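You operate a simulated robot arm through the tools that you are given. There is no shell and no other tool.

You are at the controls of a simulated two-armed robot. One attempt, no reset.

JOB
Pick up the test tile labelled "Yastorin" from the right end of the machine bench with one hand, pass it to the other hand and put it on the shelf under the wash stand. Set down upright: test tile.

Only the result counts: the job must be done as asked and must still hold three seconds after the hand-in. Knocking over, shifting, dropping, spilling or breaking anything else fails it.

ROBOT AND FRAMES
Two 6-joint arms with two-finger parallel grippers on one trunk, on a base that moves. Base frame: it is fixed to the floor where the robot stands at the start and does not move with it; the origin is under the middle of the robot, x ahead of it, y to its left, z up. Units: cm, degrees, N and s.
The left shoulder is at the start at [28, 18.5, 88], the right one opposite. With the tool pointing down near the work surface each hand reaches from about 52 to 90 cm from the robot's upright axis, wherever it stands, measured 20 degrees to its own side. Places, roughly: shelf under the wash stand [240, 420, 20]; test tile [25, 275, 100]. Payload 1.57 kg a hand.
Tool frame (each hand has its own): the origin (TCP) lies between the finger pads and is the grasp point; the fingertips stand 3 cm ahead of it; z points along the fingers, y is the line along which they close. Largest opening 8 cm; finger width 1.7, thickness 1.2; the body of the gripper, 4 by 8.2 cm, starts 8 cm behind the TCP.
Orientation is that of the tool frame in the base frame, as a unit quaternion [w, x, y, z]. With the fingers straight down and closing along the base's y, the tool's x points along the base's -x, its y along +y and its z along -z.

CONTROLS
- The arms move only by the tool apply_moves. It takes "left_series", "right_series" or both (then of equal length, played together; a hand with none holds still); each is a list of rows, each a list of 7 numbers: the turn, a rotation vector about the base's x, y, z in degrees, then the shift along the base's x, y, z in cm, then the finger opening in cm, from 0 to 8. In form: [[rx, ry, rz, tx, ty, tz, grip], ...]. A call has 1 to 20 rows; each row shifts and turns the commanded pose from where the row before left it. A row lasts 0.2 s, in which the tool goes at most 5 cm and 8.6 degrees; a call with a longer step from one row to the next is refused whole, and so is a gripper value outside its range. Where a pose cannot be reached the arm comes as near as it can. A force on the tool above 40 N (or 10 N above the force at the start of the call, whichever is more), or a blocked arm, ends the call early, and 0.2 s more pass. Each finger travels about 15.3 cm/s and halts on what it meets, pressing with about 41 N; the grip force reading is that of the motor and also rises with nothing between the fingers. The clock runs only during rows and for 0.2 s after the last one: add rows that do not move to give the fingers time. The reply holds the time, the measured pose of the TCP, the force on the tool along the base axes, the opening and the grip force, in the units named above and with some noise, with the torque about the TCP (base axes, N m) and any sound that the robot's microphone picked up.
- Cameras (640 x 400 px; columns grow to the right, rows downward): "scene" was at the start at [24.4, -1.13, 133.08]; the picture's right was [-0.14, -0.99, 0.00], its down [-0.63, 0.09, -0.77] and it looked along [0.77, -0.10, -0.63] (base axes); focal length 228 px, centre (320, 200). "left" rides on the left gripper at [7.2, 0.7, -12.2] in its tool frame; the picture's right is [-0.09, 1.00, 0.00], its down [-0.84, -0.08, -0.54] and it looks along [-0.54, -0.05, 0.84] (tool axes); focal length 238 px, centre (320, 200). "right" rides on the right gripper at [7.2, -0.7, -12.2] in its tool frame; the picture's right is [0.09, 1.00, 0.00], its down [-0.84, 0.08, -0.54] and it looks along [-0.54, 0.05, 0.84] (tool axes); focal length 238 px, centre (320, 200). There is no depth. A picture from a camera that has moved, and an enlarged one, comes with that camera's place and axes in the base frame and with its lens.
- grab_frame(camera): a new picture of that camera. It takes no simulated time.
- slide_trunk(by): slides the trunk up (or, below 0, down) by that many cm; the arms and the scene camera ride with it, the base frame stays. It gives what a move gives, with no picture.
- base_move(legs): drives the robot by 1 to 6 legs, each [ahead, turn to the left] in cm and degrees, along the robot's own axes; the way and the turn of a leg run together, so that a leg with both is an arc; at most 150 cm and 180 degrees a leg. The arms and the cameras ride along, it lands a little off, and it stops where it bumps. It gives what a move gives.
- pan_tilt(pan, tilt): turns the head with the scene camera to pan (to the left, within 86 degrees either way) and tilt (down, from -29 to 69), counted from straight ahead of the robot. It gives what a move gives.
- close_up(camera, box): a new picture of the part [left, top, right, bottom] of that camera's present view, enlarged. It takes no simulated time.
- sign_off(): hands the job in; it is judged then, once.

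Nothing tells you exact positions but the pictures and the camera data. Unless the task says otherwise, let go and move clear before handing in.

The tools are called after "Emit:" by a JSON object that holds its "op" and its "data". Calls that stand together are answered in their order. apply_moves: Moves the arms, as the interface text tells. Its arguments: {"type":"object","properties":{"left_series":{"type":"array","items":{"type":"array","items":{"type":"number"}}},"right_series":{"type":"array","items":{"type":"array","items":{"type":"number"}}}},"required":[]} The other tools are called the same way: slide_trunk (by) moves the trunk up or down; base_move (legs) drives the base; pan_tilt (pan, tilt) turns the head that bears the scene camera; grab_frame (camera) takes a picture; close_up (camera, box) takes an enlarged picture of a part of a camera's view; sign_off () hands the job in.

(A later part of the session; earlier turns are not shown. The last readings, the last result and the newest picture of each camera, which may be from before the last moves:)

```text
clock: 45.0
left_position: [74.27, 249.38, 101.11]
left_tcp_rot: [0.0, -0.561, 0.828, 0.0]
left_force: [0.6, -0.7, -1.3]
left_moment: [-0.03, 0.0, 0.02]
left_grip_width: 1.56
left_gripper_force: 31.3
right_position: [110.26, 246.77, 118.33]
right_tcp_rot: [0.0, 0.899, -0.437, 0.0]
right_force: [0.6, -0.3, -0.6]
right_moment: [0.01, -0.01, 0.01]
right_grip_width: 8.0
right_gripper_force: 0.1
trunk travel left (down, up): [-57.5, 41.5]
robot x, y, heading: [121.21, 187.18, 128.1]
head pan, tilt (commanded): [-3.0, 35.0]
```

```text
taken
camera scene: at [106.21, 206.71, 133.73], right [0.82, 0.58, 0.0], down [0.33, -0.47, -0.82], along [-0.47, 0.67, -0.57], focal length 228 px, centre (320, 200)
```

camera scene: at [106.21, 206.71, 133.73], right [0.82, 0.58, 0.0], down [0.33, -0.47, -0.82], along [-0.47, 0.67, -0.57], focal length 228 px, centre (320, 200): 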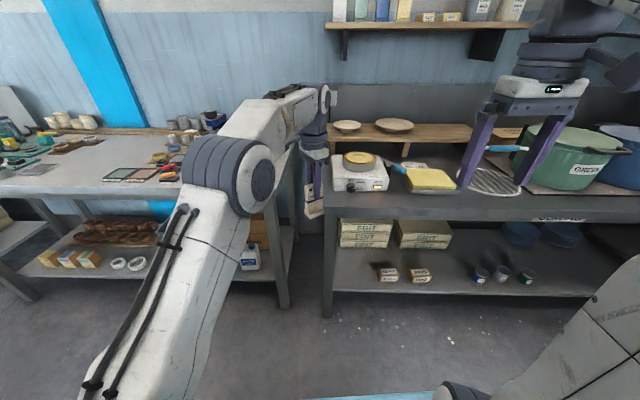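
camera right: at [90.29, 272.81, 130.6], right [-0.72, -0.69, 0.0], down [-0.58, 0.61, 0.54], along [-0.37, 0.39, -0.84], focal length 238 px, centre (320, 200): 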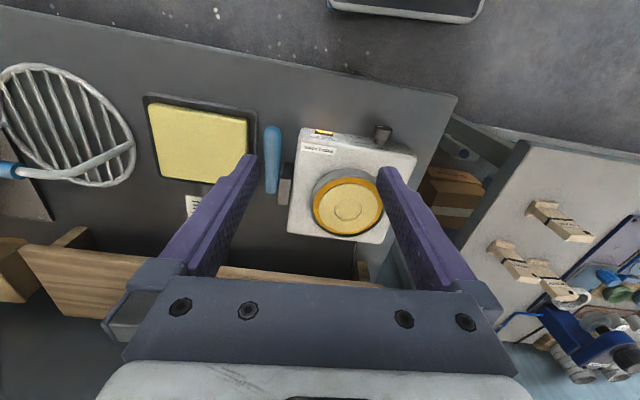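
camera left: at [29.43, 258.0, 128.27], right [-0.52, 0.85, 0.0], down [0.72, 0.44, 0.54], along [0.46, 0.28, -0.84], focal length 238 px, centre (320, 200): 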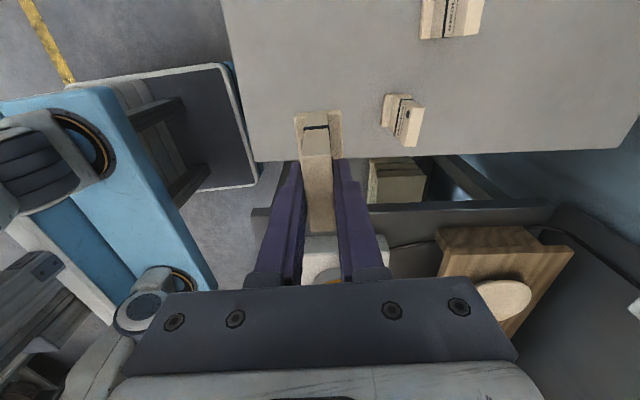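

The left hand reached its handover pose. Now I bring the right hand, yawed +30° and pitched up, to a pre-approach point 12 cm in front of the tile.

Emit:
{"op": "apply_moves", "data": {"right_series": [[0, 0, 7.475, -1.0, 0.8, -1.0, 8], [0, 0, 7.475, -1.0, 0.8, -1.0, 8], [0, 0, 7.475, -1.0, 0.8, -1.0, 8], [0, 0, 7.475, -1.0, 0.8, -1.0, 8], [2.786, 6.964, 0, -2.67, -0.62, -1.58, 8], [2.786, 6.964, 0, -2.67, -0.62, -1.58, 8], [2.786, 6.964, 0, -2.67, -0.62, -1.58, 8], [2.786, 6.964, 0, -2.67, -0.62, -1.58, 8], [2.786, 6.964, 0, -2.67, -0.62, -1.58, 8], [2.786, 6.964, 0, -2.67, -0.62, -1.58, 8], [2.786, 6.964, 0, -2.67, -0.62, -1.58, 8], [2.786, 6.964, 0, -2.67, -0.62, -1.58, 8], [0, 0, 0, 0, 0, 0, 8]]}}

Emit:
{"op": "grab_frame", "data": {"camera": "right"}}

Emit:
{"op": "grab_frame", "data": {"camera": "scene"}}

```text
clock: 47.8
left_position: [74.34, 249.15, 101.04]
left_tcp_rot: [0.0, -0.56, 0.828, 0.0]
left_force: [-0.9, 0.0, -1.6]
left_moment: [0.0, 0.01, 0.0]
left_grip_width: 1.54
left_gripper_force: 31.8
right_position: [84.88, 244.81, 101.57]
right_tcp_rot: [-0.095, 0.85, -0.166, -0.491]
right_force: [0.7, 0.2, -0.2]
right_moment: [0.01, -0.02, 0.0]
right_grip_width: 7.99
right_gripper_force: 0.1
trunk travel left (down, up): [-57.5, 41.5]
robot x, y, heading: [121.07, 187.19, 128.2]
head pan, tilt (commanded): [-3.0, 35.0]
```

```text
taken
camera right: at [98.25, 240.17, 101.48], right [-0.33, -0.94, -0.08], down [0.02, -0.09, 1.0], along [-0.94, 0.33, 0.05], focal length 238 px, centre (320, 200)
```

right: 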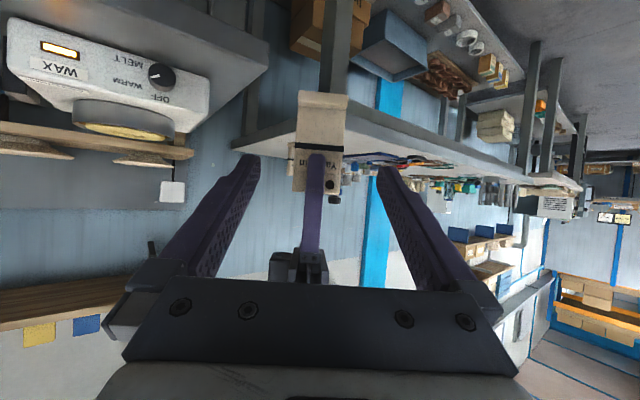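

```text
taken
camera scene: at [106.21, 206.72, 133.72], right [0.82, 0.58, 0.0], down [0.33, -0.47, -0.82], along [-0.47, 0.67, -0.57], focal length 228 px, centre (320, 200)
```

scene: 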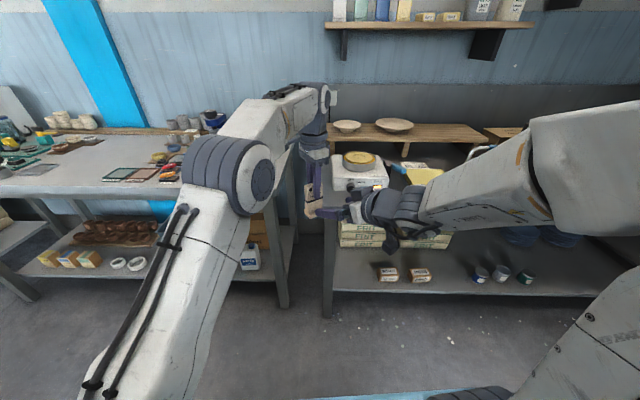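

The right hand reached its pre-approach pose and sees the tile straight ahead (its view is upside-down). I'll zoom to check alignment.

Emit:
{"op": "close_up", "data": {"camera": "right", "box": [240, 70, 400, 230]}}

Emit:
{"op": "close_up", "data": {"camera": "scene", "box": [280, 130, 408, 250]}}

```text
2.50 times, centred on (320, 150) of right
camera zoom: at [98.25, 240.17, 101.48], right [-0.33, -0.94, -0.08], down [0.02, -0.09, 1.0], along [-0.94, 0.33, 0.05], focal length 596 px, centre (320, 325)
```

zoom: 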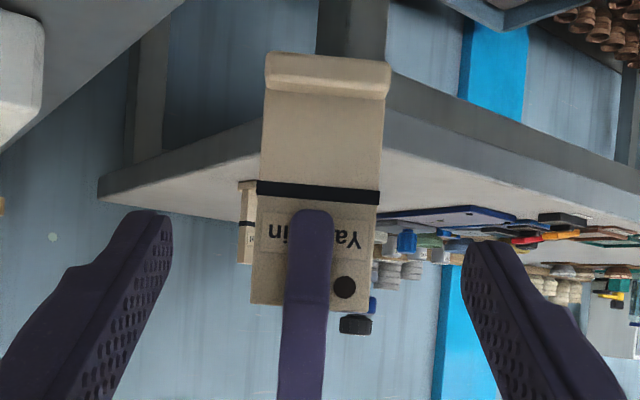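

```text
3.33 times, centred on (344, 190) of scene
camera zoom: at [106.21, 206.72, 133.72], right [0.82, 0.58, 0.0], down [0.33, -0.47, -0.82], along [-0.47, 0.67, -0.57], focal length 761 px, centre (240, 233)
```

zoom: 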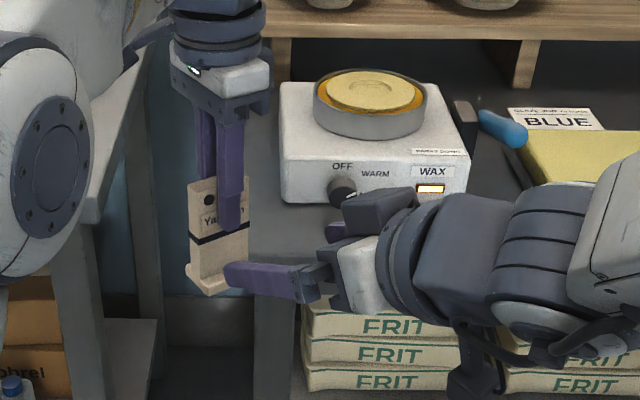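

Alignment is good (within ~0.2 cm). I'll slide the right hand 12 cm along its pointing direction so the fingers straddle the lower slab.

Emit:
{"op": "apply_moves", "data": {"right_series": [[0, 0, 0, -2.41, 0.965, -1.5, 8], [0, 0, 0, -2.41, 0.965, -1.5, 8], [0, 0, 0, -2.41, 0.965, -1.5, 8], [0, 0, 0, -1.61, 0.643, -1.0, 8], [0, 0, 0, -0.8, 0.32, -0.5, 8], [0, 0, 0, 0, 0, 0, 8]]}}

Emit:
{"op": "grab_frame", "data": {"camera": "right"}}

Emit:
{"op": "close_up", "data": {"camera": "scene", "box": [280, 130, 408, 250]}}

Emit:
{"op": "grab_frame", "data": {"camera": "left"}}

```text
clock: 49.2
left_position: [74.29, 249.29, 100.92]
left_tcp_rot: [0.0, -0.56, 0.829, 0.001]
left_force: [0.4, 0.0, -1.1]
left_moment: [-0.04, 0.01, -0.02]
left_grip_width: 1.56
left_gripper_force: 31.0
right_position: [75.33, 248.67, 95.78]
right_tcp_rot: [-0.094, 0.85, -0.164, -0.491]
right_force: [0.0, -0.2, 0.1]
right_moment: [0.0, -0.04, 0.0]
right_grip_width: 8.01
right_gripper_force: 0.1
trunk travel left (down, up): [-57.5, 41.5]
robot x, y, heading: [121.27, 186.71, 128.1]
head pan, tilt (commanded): [-3.0, 35.0]
```

```text
taken
camera right: at [88.7, 244.08, 95.66], right [-0.33, -0.94, -0.08], down [0.02, -0.09, 1.0], along [-0.94, 0.33, 0.05], focal length 238 px, centre (320, 200)
```

right: 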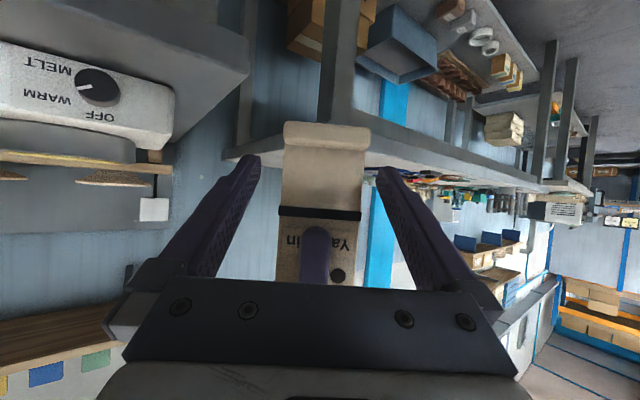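

```text
3.33 times, centred on (344, 190) of scene
camera zoom: at [106.2, 206.72, 133.72], right [0.82, 0.58, 0.0], down [0.33, -0.47, -0.82], along [-0.47, 0.67, -0.57], focal length 761 px, centre (240, 233)
```

zoom: 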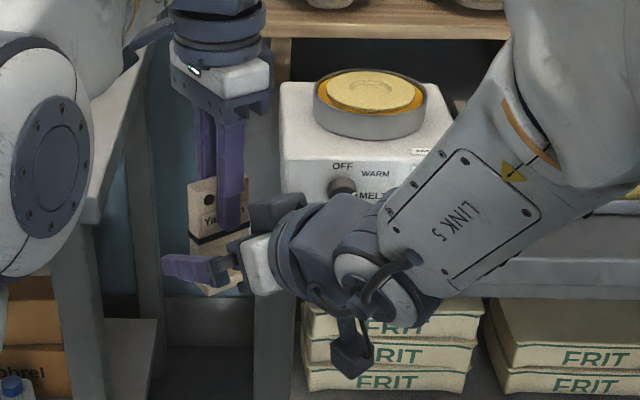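

```text
taken
camera left: at [70.97, 243.02, 113.13], right [-0.89, 0.46, 0.0], down [0.38, 0.75, 0.54], along [0.25, 0.48, -0.84], focal length 238 px, centre (320, 200)
```

left: 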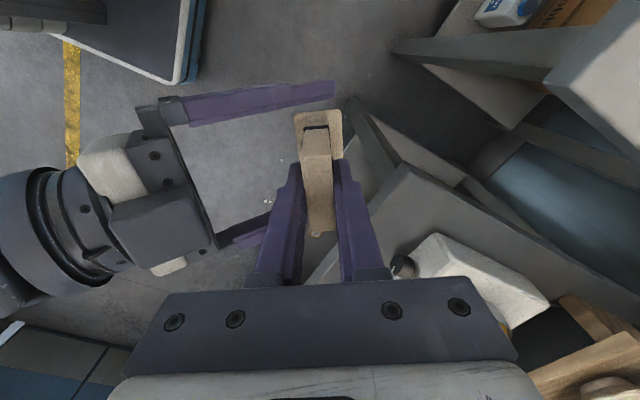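

The right fingers straddle the lower slab, tile centred. I'll close the right gripper gradually while the left holds.

Emit:
{"op": "apply_moves", "data": {"right_series": [[0, 0, 0, 0, 0, 0, 6.5], [0, 0, 0, 0, 0, 0, 5.8], [0, 0, 0, 0, 0, 0, 5.4], [0, 0, 0, 0, 0, 0, 5.1], [0, 0, 0, 0, 0, 0, 4.8], [0, 0, 0, 0, 0, 0, 4.4], [0, 0, 0, 0, 0, 0, 3.5], [0, 0, 0, 0, 0, 0, 2], [0, 0, 0, 0, 0, 0, 0], [0, 0, 0, 0, 0, 0, 0]]}}

Emit:
{"op": "grab_frame", "data": {"camera": "right"}}

Emit:
{"op": "grab_frame", "data": {"camera": "left"}}

```text
clock: 51.4
left_position: [74.25, 249.25, 100.95]
left_tcp_rot: [0.0, -0.56, 0.829, 0.0]
left_force: [3.5, 15.0, -2.6]
left_moment: [0.51, -0.19, 0.02]
left_grip_width: 1.56
left_gripper_force: 31.1
right_position: [75.3, 248.74, 95.72]
right_tcp_rot: [-0.094, 0.85, -0.164, -0.491]
right_force: [-2.8, -15.0, 0.9]
right_moment: [0.24, 0.04, 0.18]
right_grip_width: 4.95
right_gripper_force: 41.2
trunk travel left (down, up): [-57.5, 41.5]
robot x, y, heading: [121.18, 187.26, 128.1]
head pan, tilt (commanded): [-3.0, 35.0]
```

```text
taken
camera right: at [88.71, 244.05, 95.67], right [-0.33, -0.94, -0.08], down [0.02, -0.09, 1.0], along [-0.94, 0.32, 0.05], focal length 238 px, centre (320, 200)
```

right: 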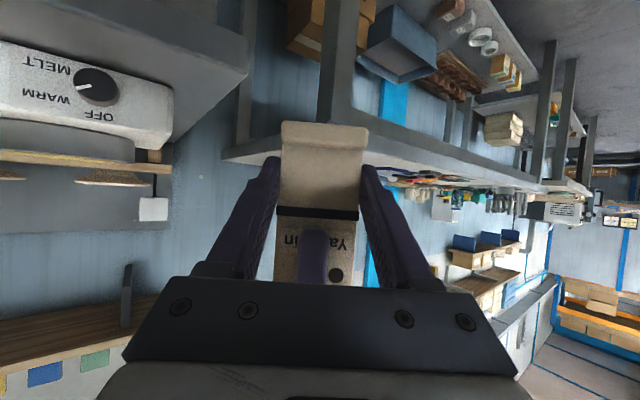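

```text
taken
camera left: at [71.0, 243.05, 113.12], right [-0.89, 0.46, 0.0], down [0.38, 0.75, 0.54], along [0.25, 0.48, -0.84], focal length 238 px, centre (320, 200)
```

left: 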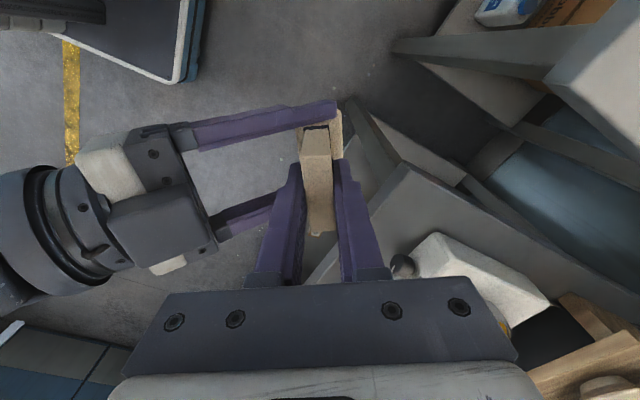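

The right hand holds the slab (4.95 cm, 41 N), but there is a 15 N sideways squeeze between the hands. I'll ease the right hand slightly to relax it.

Emit:
{"op": "apply_moves", "data": {"right_series": [[0, 0, 0, -0.02, -0.06, 0, 0], [0, 0, 0, 0, 0, 0, 0]]}}

```text
clock: 52.0
left_position: [74.15, 249.24, 100.81]
left_tcp_rot: [0.0, -0.56, 0.829, 0.002]
left_force: [-0.6, 18.0, -3.5]
left_moment: [0.43, -0.2, -0.08]
left_grip_width: 1.58
left_gripper_force: 30.9
right_position: [75.19, 248.76, 95.7]
right_tcp_rot: [-0.094, 0.85, -0.164, -0.491]
right_force: [0.6, -18.7, 3.2]
right_moment: [0.54, 0.29, 0.22]
right_grip_width: 4.93
right_gripper_force: 41.4
trunk travel left (down, up): [-57.5, 41.5]
robot x, y, heading: [120.99, 186.59, 128.1]
head pan, tilt (commanded): [-3.0, 35.0]
```

The force didn't drop; I'll try a slightly larger ease in the same direction and watch the trend.

Emit:
{"op": "apply_moves", "data": {"right_series": [[0, 0, 0, -0.04, -0.1, 0, 0], [0, 0, 0, 0, 0, 0, 0], [0, 0, 0, 0, 0, 0, 0]]}}

```text
clock: 52.8
left_position: [74.18, 249.3, 100.86]
left_tcp_rot: [0.0, -0.56, 0.829, 0.002]
left_force: [-4.1, 14.8, -6.2]
left_moment: [0.48, -0.1, -0.07]
left_grip_width: 1.57
left_gripper_force: 31.1
right_position: [75.16, 248.79, 95.59]
right_tcp_rot: [-0.095, 0.85, -0.165, -0.491]
right_force: [3.5, -16.3, 4.8]
right_moment: [0.39, 0.35, 0.19]
right_grip_width: 4.92
right_gripper_force: 40.6
trunk travel left (down, up): [-57.5, 41.5]
robot x, y, heading: [121.66, 186.94, 128.4]
head pan, tilt (commanded): [-3.0, 35.0]
```

The trend is unclear, so I'll test the opposite direction.

Emit:
{"op": "apply_moves", "data": {"right_series": [[0, 0, 0, 0.06, 0.16, 0, 0], [0, 0, 0, 0, 0, 0, 0], [0, 0, 0, 0, 0, 0, 0]]}}

```text
clock: 53.6
left_position: [74.21, 249.3, 100.88]
left_tcp_rot: [0.001, -0.56, 0.829, 0.002]
left_force: [-4.6, 21.9, -8.6]
left_moment: [0.4, -0.06, -0.06]
left_grip_width: 1.55
left_gripper_force: 31.2
right_position: [75.19, 248.93, 95.71]
right_tcp_rot: [-0.094, 0.85, -0.165, -0.491]
right_force: [4.3, -22.3, 6.8]
right_moment: [0.77, 0.35, 0.25]
right_grip_width: 4.91
right_gripper_force: 41.1
trunk travel left (down, up): [-57.5, 41.5]
robot x, y, heading: [121.14, 186.68, 128.3]
head pan, tilt (commanded): [-3.0, 35.0]
```

Moving toward −y reduces the load (about 37 N/cm). I'll ease the right hand along the reaction force in small steps.

Emit:
{"op": "apply_moves", "data": {"right_series": [[0, 0, 0, 0.03, -0.12, 0.04, 0], [0, 0, 0, 0.03, -0.12, 0.04, 0], [0, 0, 0, 0.02, -0.12, 0.04, 0], [0, 0, 0, 0, 0, 0, 0], [0, 0, 0, 0, 0, 0, 0]]}}

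```text
clock: 54.8
left_position: [74.3, 249.25, 100.99]
left_tcp_rot: [0.0, -0.56, 0.829, -0.002]
left_force: [16.6, -6.7, 6.5]
left_moment: [0.14, -0.12, 0.08]
left_grip_width: 1.57
left_gripper_force: 31.5
right_position: [75.39, 248.68, 95.91]
right_tcp_rot: [-0.094, 0.85, -0.166, -0.49]
right_force: [-16.2, 5.8, -6.8]
right_moment: [-0.5, -0.79, -0.03]
right_grip_width: 4.92
right_gripper_force: 41.6
trunk travel left (down, up): [-57.5, 41.5]
robot x, y, heading: [120.87, 186.74, 128.3]
head pan, tilt (commanded): [-3.0, 35.0]
```

The load flipped sign, so stiffness is higher than thought; lateral is now relaxed and only a small normal/vertical correction is left.

Emit:
{"op": "apply_moves", "data": {"right_series": [[0, 0, 0, -0.06, 0.025, -0.03, 0], [0, 0, 0, -0.05, 0.02, -0.03, 0], [0, 0, 0, 0, 0, 0, 0], [0, 0, 0, 0, 0, 0, 0]]}}

```text
clock: 55.8
left_position: [74.2, 249.15, 100.89]
left_tcp_rot: [0.0, -0.56, 0.829, -0.001]
left_force: [7.6, -7.9, 7.9]
left_moment: [-0.54, -0.05, -0.01]
left_grip_width: 1.56
left_gripper_force: 31.6
right_position: [75.26, 248.7, 95.76]
right_tcp_rot: [-0.094, 0.85, -0.165, -0.491]
right_force: [-8.5, 7.7, -8.0]
right_moment: [0.12, -0.46, 0.0]
right_grip_width: 4.94
right_gripper_force: 41.3
trunk travel left (down, up): [-57.5, 41.5]
robot x, y, heading: [121.23, 186.82, 128.3]
head pan, tilt (commanded): [-3.0, 35.0]
```

Loads are down to about 8 N per axis; one more small pass and then the left hand can let go.

Emit:
{"op": "apply_moves", "data": {"right_series": [[0, 0, 0, -0.045, 0.06, -0.06, 0], [0, 0, 0, 0, 0, 0, 0], [0, 0, 0, 0, 0, 0, 0]]}}

```text
clock: 56.6
left_position: [74.04, 249.19, 100.92]
left_tcp_rot: [0.0, -0.56, 0.828, 0.001]
left_force: [-3.5, -2.4, 2.9]
left_moment: [-0.44, 0.01, -0.03]
left_grip_width: 1.56
left_gripper_force: 30.9
right_position: [75.26, 248.57, 95.7]
right_tcp_rot: [-0.094, 0.85, -0.165, -0.491]
right_force: [3.4, 2.2, -2.6]
right_moment: [0.33, 0.11, -0.01]
right_grip_width: 4.93
right_gripper_force: 40.9
trunk travel left (down, up): [-57.5, 41.5]
robot x, y, heading: [121.24, 187.23, 128.4]
head pan, tilt (commanded): [-3.0, 35.0]
```

The load between the hands is now only a few newtons. I'll open the left fingers step by step while the right holds.

Emit:
{"op": "apply_moves", "data": {"left_series": [[0, 0, 0, 0, 0, 0, 1.6], [0, 0, 0, 0, 0, 0, 1.8], [0, 0, 0, 0, 0, 0, 2.4], [0, 0, 0, 0, 0, 0, 4], [0, 0, 0, 0, 0, 0, 6], [0, 0, 0, 0, 0, 0, 6]]}}

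Emit:
{"op": "grab_frame", "data": {"camera": "left"}}

Emit:
{"op": "grab_frame", "data": {"camera": "right"}}

```text
clock: 58.0
left_position: [74.22, 249.24, 100.87]
left_tcp_rot: [0.0, -0.56, 0.829, 0.0]
left_force: [0.2, -0.1, -0.1]
left_moment: [0.02, -0.01, 0.0]
left_grip_width: 6.0
left_gripper_force: 0.0
right_position: [75.35, 248.69, 95.65]
right_tcp_rot: [-0.095, 0.85, -0.166, -0.491]
right_force: [-0.3, -0.2, -0.3]
right_moment: [0.0, 0.02, -0.01]
right_grip_width: 4.94
right_gripper_force: 40.9
trunk travel left (down, up): [-57.5, 41.5]
robot x, y, heading: [120.86, 186.95, 128.2]
head pan, tilt (commanded): [-3.0, 35.0]
```

```text
taken
camera left: at [70.98, 243.01, 113.14], right [-0.89, 0.46, 0.0], down [0.38, 0.75, 0.54], along [0.25, 0.48, -0.84], focal length 238 px, centre (320, 200)
```

left: 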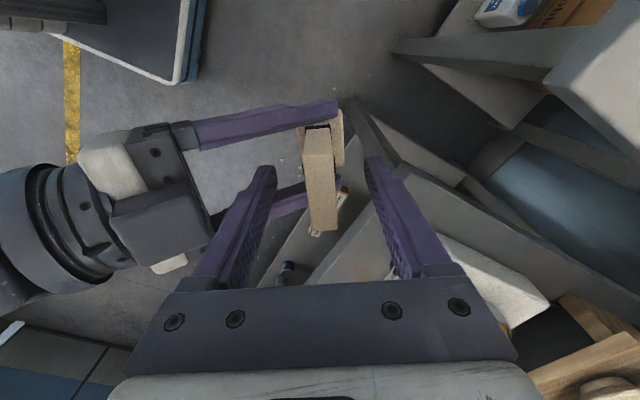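

```text
taken
camera right: at [88.56, 243.96, 95.64], right [-0.33, -0.94, -0.08], down [0.02, -0.09, 1.0], along [-0.94, 0.33, 0.05], focal length 238 px, centre (320, 200)
```

right: 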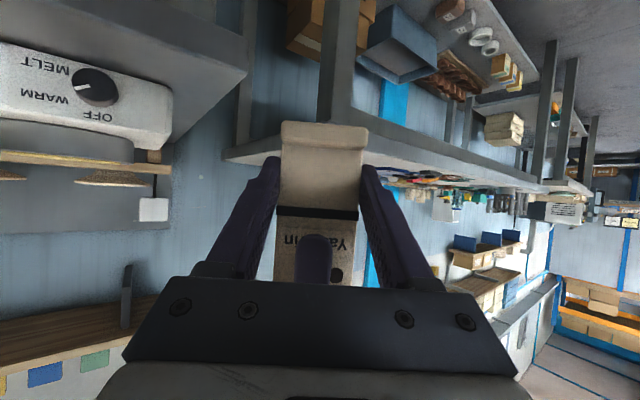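

The left hand is free and the right hand holds the tile. I'll raise the left hand straight up off the tile, then move it away to the left.

Emit:
{"op": "apply_moves", "data": {"left_series": [[0, 0, 0, 0, 0, 1.5, 6.5], [0, 0, 0, 0, 0, 3, 7], [0, 0, 0, 0, 0, 4, 7], [0, 0, 0, 0, 0, 4, 7], [0, 0, 0, -2.5, -2, 2, 7], [0, 0, 0, -3, -2.4, 0, 7], [0, 0, 0, -3.5, -2.8, 0, 7], [0, 0, 0, -3.5, -2.8, 0, 7], [0, 0, 0, -3.5, -2.8, 0, 7], [0, 0, 0, 0, 0, 0, 7]]}}

Emit:
{"op": "grab_frame", "data": {"camera": "scene"}}

Emit:
{"op": "grab_frame", "data": {"camera": "right"}}

```text
clock: 60.2
left_position: [59.1, 233.07, 113.1]
left_tcp_rot: [0.0, -0.56, 0.829, 0.0]
left_force: [-0.2, 0.1, 0.7]
left_moment: [0.03, 0.01, 0.03]
left_grip_width: 7.01
left_gripper_force: 0.2
left hand out of reach, approached as far as the arm can: row 3, 4, 5
right_position: [75.22, 248.66, 95.72]
right_tcp_rot: [-0.094, 0.85, -0.165, -0.491]
right_force: [0.4, -0.2, 0.5]
right_moment: [0.0, -0.01, 0.0]
right_grip_width: 4.92
right_gripper_force: 41.8
trunk travel left (down, up): [-57.5, 41.5]
robot x, y, heading: [120.97, 186.94, 128.1]
head pan, tilt (commanded): [-3.0, 35.0]
```

```text
taken
camera scene: at [106.2, 206.71, 133.72], right [0.82, 0.58, 0.0], down [0.33, -0.47, -0.82], along [-0.47, 0.67, -0.57], focal length 228 px, centre (320, 200)
```

scene: 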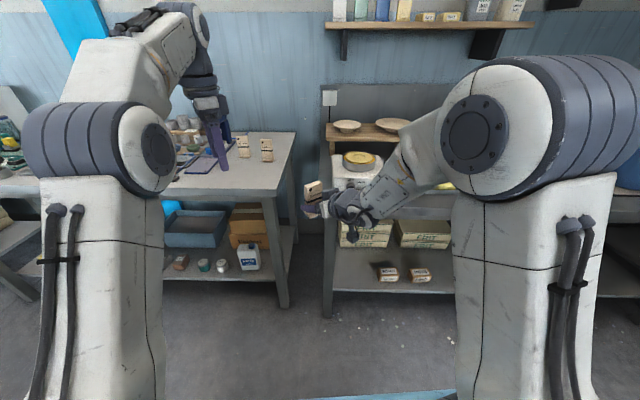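

```text
taken
camera right: at [88.55, 243.96, 95.64], right [-0.33, -0.94, -0.08], down [0.02, -0.09, 1.0], along [-0.94, 0.33, 0.05], focal length 238 px, centre (320, 200)
```

right: 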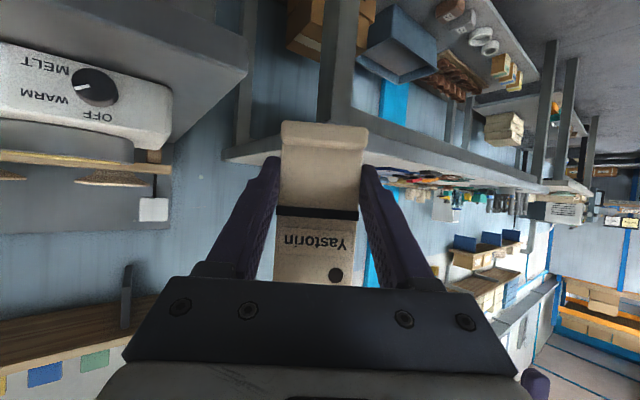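

The left hand is clear and the tile stays in the right hand. I'll zoom on the tile to check its uprightness.

Emit:
{"op": "close_up", "data": {"camera": "scene", "box": [280, 160, 360, 240]}}

Emit:
{"op": "close_up", "data": {"camera": "right", "box": [240, 100, 400, 300]}}

Emit:
{"op": "grab_frame", "data": {"camera": "left"}}

```text
5.00 times, centred on (320, 200) of scene
camera zoom: at [106.2, 206.71, 133.72], right [0.82, 0.58, 0.0], down [0.33, -0.47, -0.82], along [-0.47, 0.67, -0.57], focal length 1141 px, centre (320, 200)
```

zoom: 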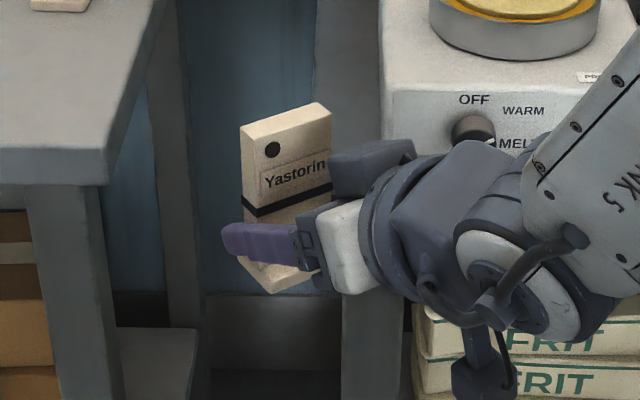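

```text
2.00 times, centred on (320, 200) of right
camera zoom: at [88.55, 243.96, 95.64], right [-0.33, -0.94, -0.08], down [0.02, -0.09, 1.0], along [-0.94, 0.33, 0.05], focal length 477 px, centre (320, 200)
```

zoom: 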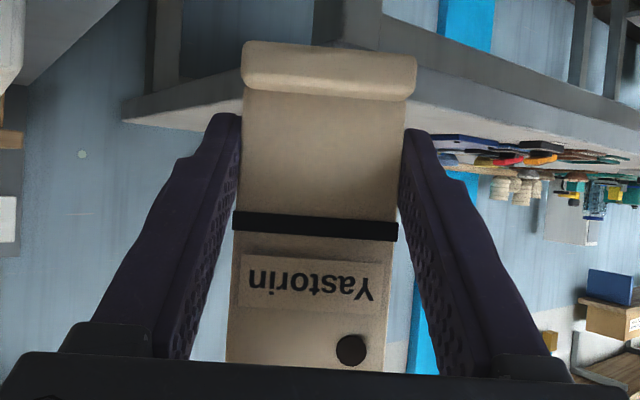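

```text
taken
camera left: at [55.89, 226.91, 125.28], right [-0.89, 0.46, 0.0], down [0.38, 0.75, 0.54], along [0.25, 0.48, -0.84], focal length 238 px, centre (320, 200)
```

left: 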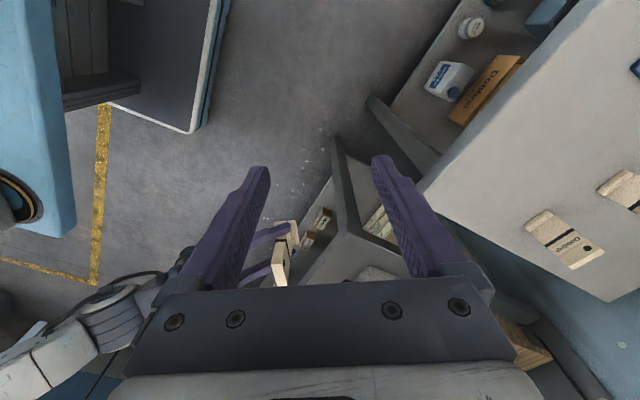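

The tile is upright and firmly held, label visible. Now I'll look to my right along the route towards the wash stand.

Emit:
{"op": "pan_tilt", "data": {"pan": -80, "tilt": 30}}

Emit:
{"op": "grab_frame", "data": {"camera": "scene"}}

Emit:
{"op": "pan_tilt", "data": {"pan": -60, "tilt": 15}}

Emit:
{"op": "grab_frame", "data": {"camera": "scene"}}

```text
clock: 61.7
left_position: [59.07, 233.15, 113.11]
left_tcp_rot: [-0.001, -0.561, 0.828, 0.0]
left_force: [0.0, 0.7, -0.3]
left_moment: [0.0, -0.02, 0.03]
left_grip_width: 7.02
left_gripper_force: 0.0
right_position: [75.2, 248.68, 95.71]
right_tcp_rot: [-0.095, 0.85, -0.166, -0.491]
right_force: [0.3, 0.3, -0.1]
right_moment: [0.0, 0.01, -0.01]
right_grip_width: 4.92
right_gripper_force: 41.3
trunk travel left (down, up): [-57.5, 41.5]
robot x, y, heading: [121.41, 187.13, 128.2]
head pan, tilt (commanded): [-80.0, 30.0]
```

```text
taken
camera scene: at [117.3, 206.27, 134.5], right [0.75, -0.67, 0.0], down [-0.33, -0.37, -0.87], along [0.58, 0.65, -0.5], focal length 228 px, centre (320, 200)
```

scene: 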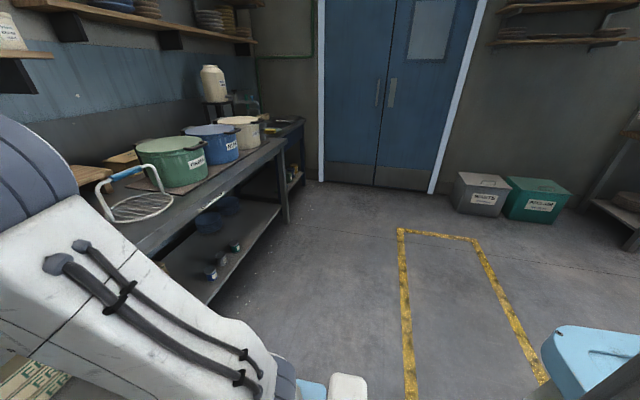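

```text
clock: 62.5
left_position: [59.09, 233.21, 113.16]
left_tcp_rot: [0.0, -0.56, 0.829, 0.0]
left_force: [-0.8, 0.4, 0.5]
left_moment: [0.03, -0.03, 0.02]
left_grip_width: 6.99
left_gripper_force: 0.1
right_position: [75.17, 248.68, 95.63]
right_tcp_rot: [-0.095, 0.85, -0.165, -0.491]
right_force: [0.6, 1.0, -0.8]
right_moment: [-0.01, -0.04, -0.04]
right_grip_width: 4.89
right_gripper_force: 40.8
trunk travel left (down, up): [-57.5, 41.5]
robot x, y, heading: [121.29, 186.79, 128.3]
head pan, tilt (commanded): [-60.0, 15.0]
```

```text
taken
camera scene: at [114.75, 208.19, 136.92], right [0.93, -0.37, 0.0], down [-0.1, -0.24, -0.97], along [0.36, 0.9, -0.26], focal length 228 px, centre (320, 200)
```

scene: 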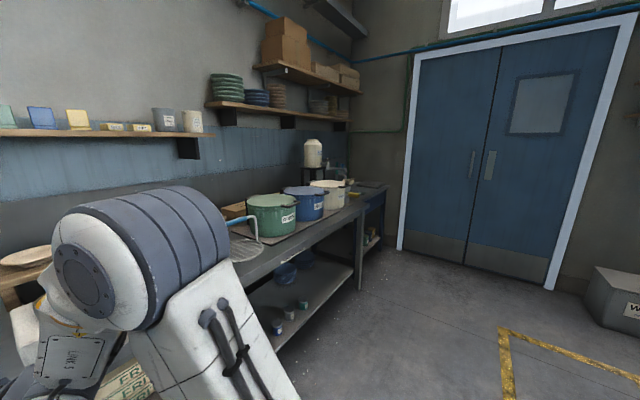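

The floor towards the wash stand is clear; bins stand farther right by the door. I'll zoom in on the wash stand.

Emit:
{"op": "close_up", "data": {"camera": "scene", "box": [300, 130, 420, 290]}}

```text
2.50 times, centred on (360, 210) of scene
camera zoom: at [114.75, 208.19, 136.92], right [0.93, -0.37, 0.0], down [-0.1, -0.24, -0.97], along [0.36, 0.9, -0.26], focal length 571 px, centre (220, 175)
```

zoom: 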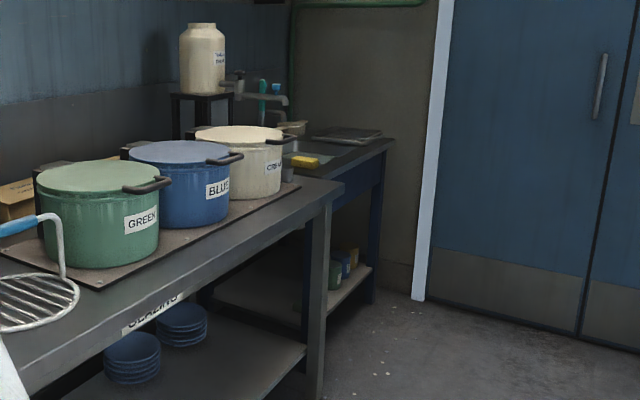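

The wash stand spans roughly s≈403–479 along the wall, with small bottles on the right half of its shelf front; the left part (s≈420) looks free. I'll turn left and reverse along the wall so that my hands don't lead into the door wall.

Emit:
{"op": "base_move", "data": {"legs": [[0, 88], [-100, 0]]}}

```text
clock: 71.4
left_position: [152.77, 185.65, 113.03]
left_tcp_rot: [0.0, 0.977, -0.212, 0.0]
left_force: [-0.2, 0.4, -0.2]
left_moment: [0.0, 0.03, 0.02]
left_grip_width: 7.01
left_gripper_force: 0.1
right_position: [138.02, 202.24, 95.65]
right_tcp_rot: [0.272, 0.728, 0.468, -0.42]
right_force: [-0.4, 0.7, -0.2]
right_moment: [0.03, -0.03, 0.02]
right_grip_width: 4.9
right_gripper_force: 40.8
trunk travel left (down, up): [-57.5, 41.5]
robot x, y, heading: [201.88, 245.66, -144.5]
head pan, tilt (commanded): [-60.0, 15.0]
```

On course at the middle of the route. Continuing 99 cm backwards, then turning right to face the wash stand.

Emit:
{"op": "base_move", "data": {"legs": [[-99, 0], [0, -89.3]]}}

Emit:
{"op": "pan_tilt", "data": {"pan": -8, "tilt": 35}}

Emit:
{"op": "grab_frame", "data": {"camera": "scene"}}

Emit:
{"op": "grab_frame", "data": {"camera": "right"}}

```text
clock: 80.3
left_position: [221.85, 350.29, 113.09]
left_tcp_rot: [0.0, -0.555, 0.832, 0.0]
left_force: [-0.5, -0.6, 0.1]
left_moment: [-0.01, -0.02, -0.05]
left_grip_width: 7.0
left_gripper_force: 0.1
right_position: [237.89, 365.52, 95.75]
right_tcp_rot: [-0.097, 0.85, -0.169, -0.49]
right_force: [-0.9, -0.1, -0.4]
right_moment: [-0.01, -0.02, 0.01]
right_grip_width: 4.89
right_gripper_force: 40.7
trunk travel left (down, up): [-57.5, 41.5]
robot x, y, heading: [283.49, 303.63, 127.7]
head pan, tilt (commanded): [-60.0, 15.0]
```

```text
clock: 81.5
left_position: [221.83, 350.34, 113.1]
left_tcp_rot: [0.0, -0.556, 0.831, 0.0]
left_force: [0.5, -0.5, -0.7]
left_moment: [-0.04, 0.04, 0.0]
left_grip_width: 7.01
left_gripper_force: 0.0
right_position: [238.12, 365.63, 95.67]
right_tcp_rot: [-0.096, 0.85, -0.168, -0.49]
right_force: [-0.3, 0.6, -0.3]
right_moment: [-0.03, -0.01, 0.01]
right_grip_width: 4.9
right_gripper_force: 40.4
trunk travel left (down, up): [-57.5, 41.5]
robot x, y, heading: [283.4, 303.53, 127.9]
head pan, tilt (commanded): [-8.0, 35.0]
```

```text
taken
camera scene: at [269.28, 323.85, 133.73], right [0.87, 0.49, 0.0], down [0.28, -0.5, -0.82], along [-0.4, 0.71, -0.57], focal length 228 px, centre (320, 200)
```

scene: 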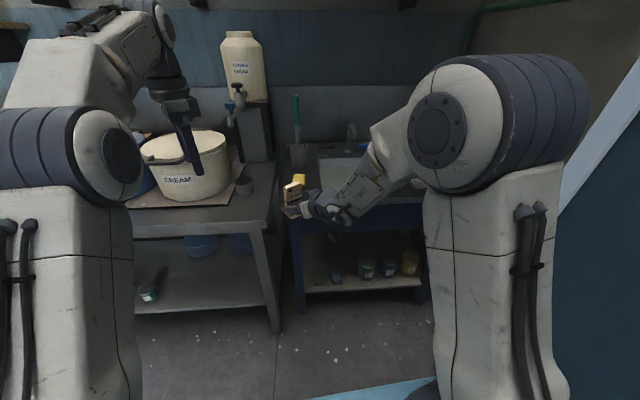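

```text
taken
camera right: at [251.33, 360.85, 95.63], right [-0.34, -0.94, -0.08], down [0.02, -0.09, 1.0], along [-0.94, 0.34, 0.05], focal length 238 px, centre (320, 200)
```

right: 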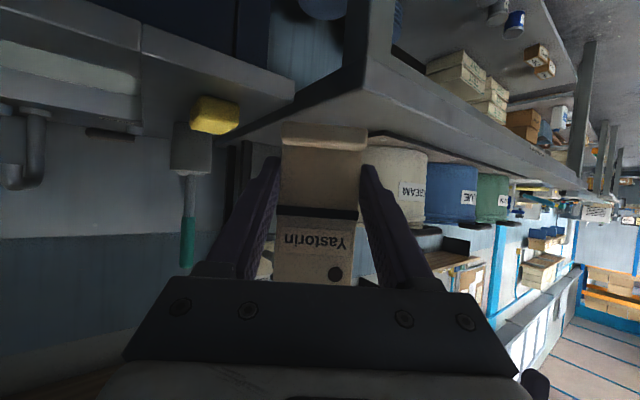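

I'm facing the wash stand; its shelf has a row of small bottles. I'll zoom on the shelf and on the held tile to check that it hasn't shifted.

Emit:
{"op": "close_up", "data": {"camera": "right", "box": [240, 100, 400, 300]}}

Emit:
{"op": "close_up", "data": {"camera": "scene", "box": [270, 170, 440, 310]}}

```text
2.00 times, centred on (320, 200) of right
camera zoom: at [251.33, 360.85, 95.63], right [-0.34, -0.94, -0.08], down [0.02, -0.09, 1.0], along [-0.94, 0.34, 0.05], focal length 477 px, centre (320, 200)
```

zoom: 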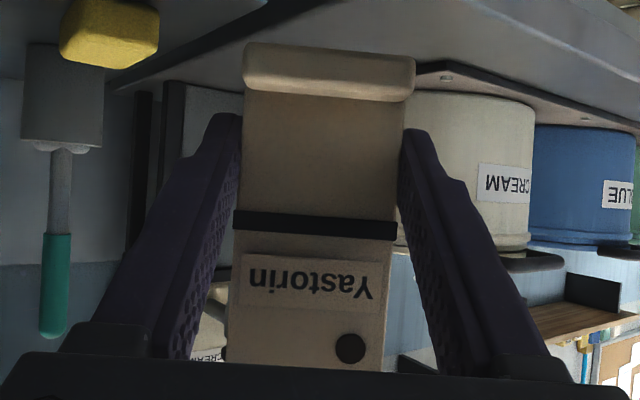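

```text
2.86 times, centred on (355, 240) of scene
camera zoom: at [269.28, 323.85, 133.73], right [0.87, 0.49, 0.0], down [0.28, -0.5, -0.82], along [-0.4, 0.71, -0.57], focal length 652 px, centre (220, 86)
```

zoom: 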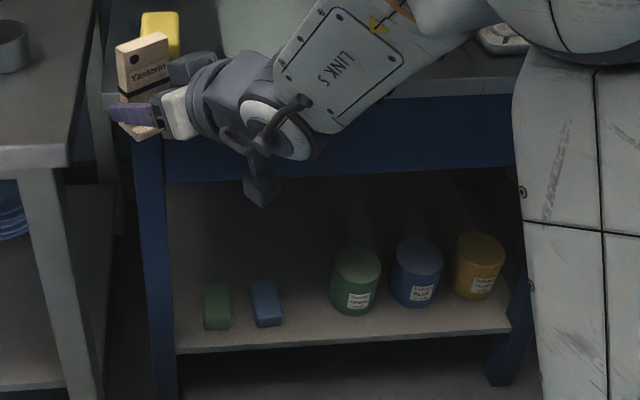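

The held tile hasn't moved in the grip. On the shelf (z≈19–20, front edge d≈177) stand a green and a blue block and three jars; the gap between blue block and green jar is about 10 cm wide and is a candidate spot. First I tuck the left arm away to the left side so it won't hit the glazing bench.

Emit:
{"op": "apply_moves", "data": {"left_series": [[0, 0, 4.3, -0.612, -4.097, 0, 4], [0, 0, 4.3, -0.612, -4.097, 0, 2], [0, 0, 4.3, -0.612, -4.097, 0, 1], [0, 0, 4.3, -0.612, -4.097, 0, 1], [0, 0, 4.3, -0.612, -4.097, 0, 1], [0, 0, 4.3, -0.612, -4.097, 0, 1], [0, 0, 4.3, -0.612, -4.097, 0, 1], [0, 0, 4.3, -0.612, -4.097, 0, 1], [0, 0, 4.3, -0.612, -4.097, 0, 1], [0, 0, 4.3, -0.612, -4.097, 0, 1], [0, 0, 4.3, -0.612, -4.097, 0, 1], [0, 0, 4.3, -0.612, -4.097, 0, 1], [0, 0, 4.3, -0.612, -4.097, 0, 1], [0, 0, 4.3, -0.612, -4.097, 0, 1], [0, 0, 0, 0, 0, 0, 1]]}}

Emit:
{"op": "grab_frame", "data": {"camera": "scene"}}

```text
clock: 84.7
left_position: [213.08, 292.73, 113.24]
left_tcp_rot: [0.0, 0.898, -0.439, 0.0]
left_force: [-0.2, -0.4, -0.1]
left_moment: [0.01, 0.04, -0.03]
left_grip_width: 1.0
left_gripper_force: 0.1
right_position: [237.89, 365.66, 95.74]
right_tcp_rot: [-0.096, 0.849, -0.169, -0.491]
right_force: [0.3, 0.8, 0.3]
right_moment: [-0.02, -0.04, 0.01]
right_grip_width: 4.89
right_gripper_force: 40.9
trunk travel left (down, up): [-57.5, 41.5]
robot x, y, heading: [283.71, 303.53, 127.8]
head pan, tilt (commanded): [-8.0, 35.0]
```

```text
taken
camera scene: at [269.26, 323.83, 133.72], right [0.87, 0.49, 0.0], down [0.28, -0.5, -0.82], along [-0.41, 0.71, -0.57], focal length 228 px, centre (320, 200)
```

scene: 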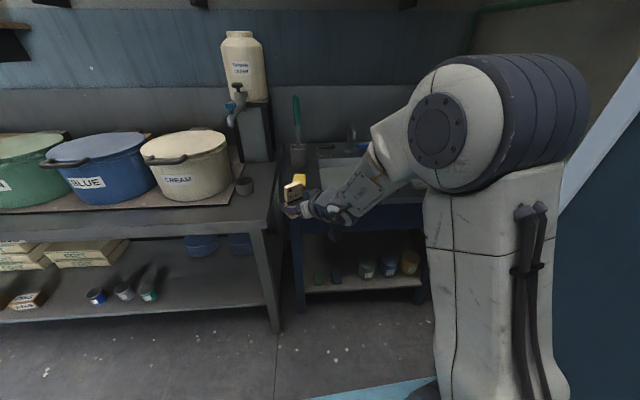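

The left arm is tucked. Now I yaw the right hand −31.6° so it points straight at the wash stand and shift it to the right of the robot, still well in front of the stand.

Emit:
{"op": "apply_moves", "data": {"right_series": [[0, 0, -3.95, 3.55, 1.054, -0.5, 0], [0, 0, -3.95, 3.55, 1.054, -0.5, 0], [0, 0, -3.95, 3.55, 1.054, -0.5, 0], [0, 0, -3.95, 3.55, 1.054, -0.5, 0], [0, 0, -3.95, 3.55, 1.054, -0.5, 0], [0, 0, -3.95, 3.55, 1.054, -0.5, 0], [0, 0, -3.95, 3.55, 1.054, -0.5, 0], [0, 0, -3.95, 3.55, 1.054, -0.5, 0], [0, 0, 0, 0, 0, 0, 0]]}}

Emit:
{"op": "grab_frame", "data": {"camera": "scene"}}

Emit:
{"op": "grab_frame", "data": {"camera": "right"}}

```text
clock: 86.7
left_position: [213.23, 292.77, 113.3]
left_tcp_rot: [0.0, 0.898, -0.439, 0.0]
left_force: [-0.5, -0.2, -0.6]
left_moment: [-0.01, -0.01, -0.02]
left_grip_width: 0.99
left_gripper_force: 0.1
right_position: [265.61, 376.52, 92.42]
right_tcp_rot: [-0.226, 0.772, -0.394, -0.445]
right_force: [0.2, 0.2, -1.1]
right_moment: [0.01, -0.03, -0.02]
right_grip_width: 4.9
right_gripper_force: 41.1
right hand out of reach, approached as far as the arm can: row 5, 6, 7, 8
trunk travel left (down, up): [-57.5, 41.5]
robot x, y, heading: [283.2, 302.99, 127.5]
head pan, tilt (commanded): [-8.0, 35.0]
```

```text
taken
camera scene: at [269.28, 323.84, 133.72], right [0.87, 0.49, 0.0], down [0.28, -0.5, -0.82], along [-0.41, 0.71, -0.57], focal length 228 px, centre (320, 200)
```

scene: 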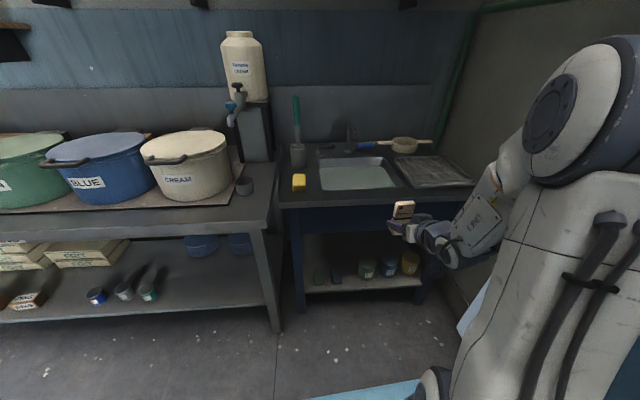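

```text
taken
camera right: at [274.44, 365.43, 92.39], right [-0.78, -0.62, -0.08], down [-0.03, -0.08, 1.0], along [-0.63, 0.78, 0.04], focal length 238 px, centre (320, 200)
```

right: 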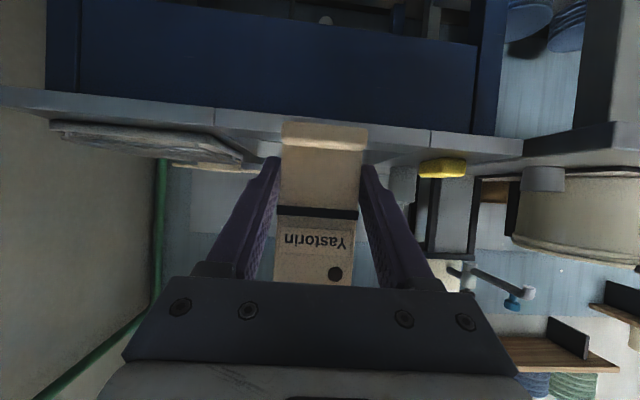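

The hand is oriented correctly but at its inner reach limit; I'll move it 4 cm forward to be well inside the reach and check.

Emit:
{"op": "apply_moves", "data": {"right_series": [[0, 0, 0, -2.35, 3.24, 0, 0], [0, 0, 0, 0, 0, 0, 0], [0, 0, 0, 0, 0, 0, 0]]}}

```text
clock: 87.5
left_position: [213.15, 292.67, 113.13]
left_tcp_rot: [0.0, 0.898, -0.44, -0.001]
left_force: [0.5, 0.2, 0.3]
left_moment: [0.0, 0.03, -0.01]
left_grip_width: 0.98
left_gripper_force: 0.2
right_position: [263.24, 379.66, 92.34]
right_tcp_rot: [-0.227, 0.771, -0.395, -0.444]
right_force: [-0.6, -0.3, -0.2]
right_moment: [-0.03, -0.01, -0.02]
right_grip_width: 4.9
right_gripper_force: 40.8
trunk travel left (down, up): [-57.5, 41.5]
robot x, y, heading: [283.91, 303.5, 127.4]
head pan, tilt (commanded): [-8.0, 35.0]
```

The move tracked exactly, so the command is in sync. Now I lower the trunk by 57 cm while still clear of the stand.

Emit:
{"op": "slide_trunk", "data": {"by": -57}}

Emit:
{"op": "pan_tilt", "data": {"pan": -15, "tilt": 22}}

Emit:
{"op": "grab_frame", "data": {"camera": "scene"}}

Emit:
{"op": "grab_frame", "data": {"camera": "right"}}

```text
refused: -57 is not a number from -40 to 40
```

```text
clock: 88.3
left_position: [213.1, 292.73, 113.29]
left_tcp_rot: [0.0, 0.898, -0.44, 0.0]
left_force: [0.5, 0.2, -0.2]
left_moment: [0.0, -0.02, 0.02]
left_grip_width: 0.98
left_gripper_force: 0.1
right_position: [263.33, 379.75, 92.4]
right_tcp_rot: [-0.226, 0.772, -0.394, -0.446]
right_force: [-0.1, -0.6, -1.5]
right_moment: [0.0, -0.04, 0.0]
right_grip_width: 4.9
right_gripper_force: 40.8
trunk travel left (down, up): [-57.5, 41.5]
robot x, y, heading: [283.64, 303.38, 127.5]
head pan, tilt (commanded): [-15.0, 22.0]
```

```text
taken
camera scene: at [270.05, 324.75, 135.78], right [0.92, 0.39, 0.0], down [0.14, -0.35, -0.93], along [-0.36, 0.86, -0.38], focal length 228 px, centre (320, 200)
```

scene: 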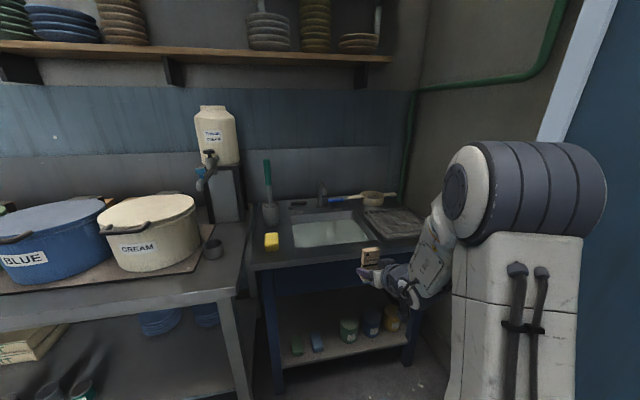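

```text
taken
camera right: at [272.08, 368.65, 92.33], right [-0.78, -0.62, -0.08], down [-0.03, -0.09, 1.0], along [-0.63, 0.78, 0.05], focal length 238 px, centre (320, 200)
```

right: 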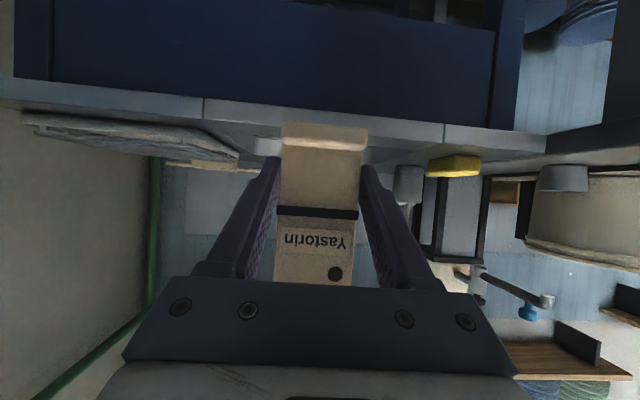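

The trunk only takes up to 40 cm per call, so I'll lower it in two steps and look at the shelf from lower down.

Emit:
{"op": "slide_trunk", "data": {"by": -35}}

Emit:
{"op": "grab_frame", "data": {"camera": "scene"}}

Emit:
{"op": "grab_frame", "data": {"camera": "right"}}

```text
clock: 91.7
left_position: [213.14, 292.79, 78.2]
left_tcp_rot: [-0.001, 0.898, -0.44, 0.0]
left_force: [0.8, -0.7, 0.1]
left_moment: [-0.01, 0.0, 0.03]
left_grip_width: 1.0
left_gripper_force: 0.0
right_position: [263.23, 379.69, 57.48]
right_tcp_rot: [-0.227, 0.771, -0.394, -0.446]
right_force: [0.2, 0.5, 0.1]
right_moment: [0.02, 0.03, -0.03]
right_grip_width: 4.93
right_gripper_force: 40.9
trunk travel left (down, up): [-22.5, 76.5]
robot x, y, heading: [283.46, 303.47, 127.7]
head pan, tilt (commanded): [-15.0, 22.0]
```

```text
taken
camera scene: at [270.06, 324.75, 100.79], right [0.92, 0.39, 0.0], down [0.14, -0.35, -0.93], along [-0.36, 0.86, -0.37], focal length 228 px, centre (320, 200)
```

scene: 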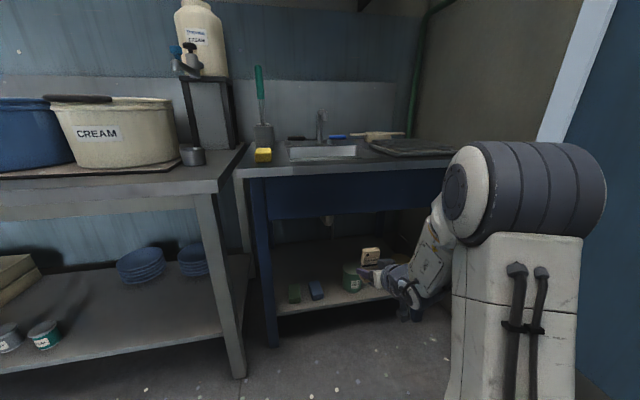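

```text
taken
camera right: at [272.08, 368.65, 57.33], right [-0.78, -0.62, -0.08], down [-0.03, -0.09, 1.0], along [-0.63, 0.78, 0.05], focal length 238 px, centre (320, 200)
```

right: 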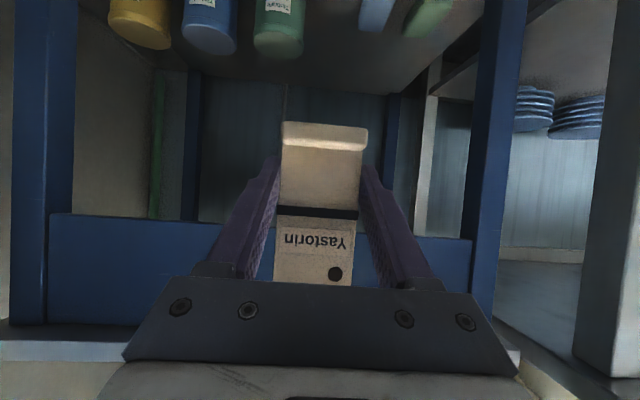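

The right camera now looks under the stand: jars, then a gap, then the two blocks. I'll lower the rest and view again.

Emit:
{"op": "slide_trunk", "data": {"by": -22}}

Emit:
{"op": "grab_frame", "data": {"camera": "right"}}

Emit:
{"op": "pan_tilt", "data": {"pan": -25, "tilt": 25}}

Emit:
{"op": "grab_frame", "data": {"camera": "scene"}}

```text
clock: 94.0
left_position: [213.27, 292.64, 56.27]
left_tcp_rot: [0.0, 0.898, -0.44, -0.001]
left_force: [-0.5, -0.6, -0.4]
left_moment: [0.0, 0.01, -0.04]
left_grip_width: 1.02
left_gripper_force: 0.0
right_position: [263.15, 379.77, 35.43]
right_tcp_rot: [-0.226, 0.771, -0.393, -0.446]
right_force: [-0.4, 0.0, 0.0]
right_moment: [0.02, -0.05, 0.02]
right_grip_width: 4.92
right_gripper_force: 41.2
trunk travel left (down, up): [-0.5, 98.5]
robot x, y, heading: [283.54, 303.62, 127.8]
head pan, tilt (commanded): [-15.0, 22.0]
```

```text
taken
camera right: at [272.08, 368.65, 35.33], right [-0.78, -0.62, -0.08], down [-0.03, -0.09, 1.0], along [-0.63, 0.78, 0.05], focal length 238 px, centre (320, 200)
```

right: 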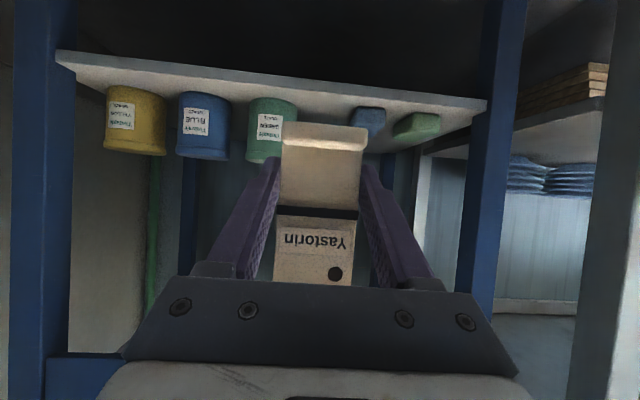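

```text
clock: 94.8
left_position: [213.14, 292.66, 56.23]
left_tcp_rot: [0.001, 0.898, -0.44, 0.0]
left_force: [-0.1, 0.1, 0.1]
left_moment: [-0.03, 0.01, 0.0]
left_grip_width: 1.0
left_gripper_force: 0.0
right_position: [263.14, 379.8, 35.42]
right_tcp_rot: [-0.226, 0.771, -0.394, -0.446]
right_force: [0.0, 0.5, 0.2]
right_moment: [-0.02, 0.01, -0.03]
right_grip_width: 4.92
right_gripper_force: 41.3
trunk travel left (down, up): [-0.5, 98.5]
robot x, y, heading: [283.11, 303.51, 127.7]
head pan, tilt (commanded): [-25.0, 25.0]
```

```text
taken
camera scene: at [271.61, 325.17, 78.3], right [0.98, 0.22, 0.0], down [0.09, -0.41, -0.91], along [-0.2, 0.88, -0.42], focal length 228 px, centre (320, 200)
```

scene: 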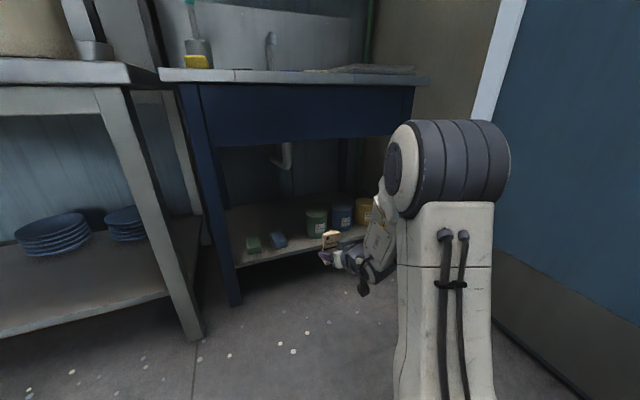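

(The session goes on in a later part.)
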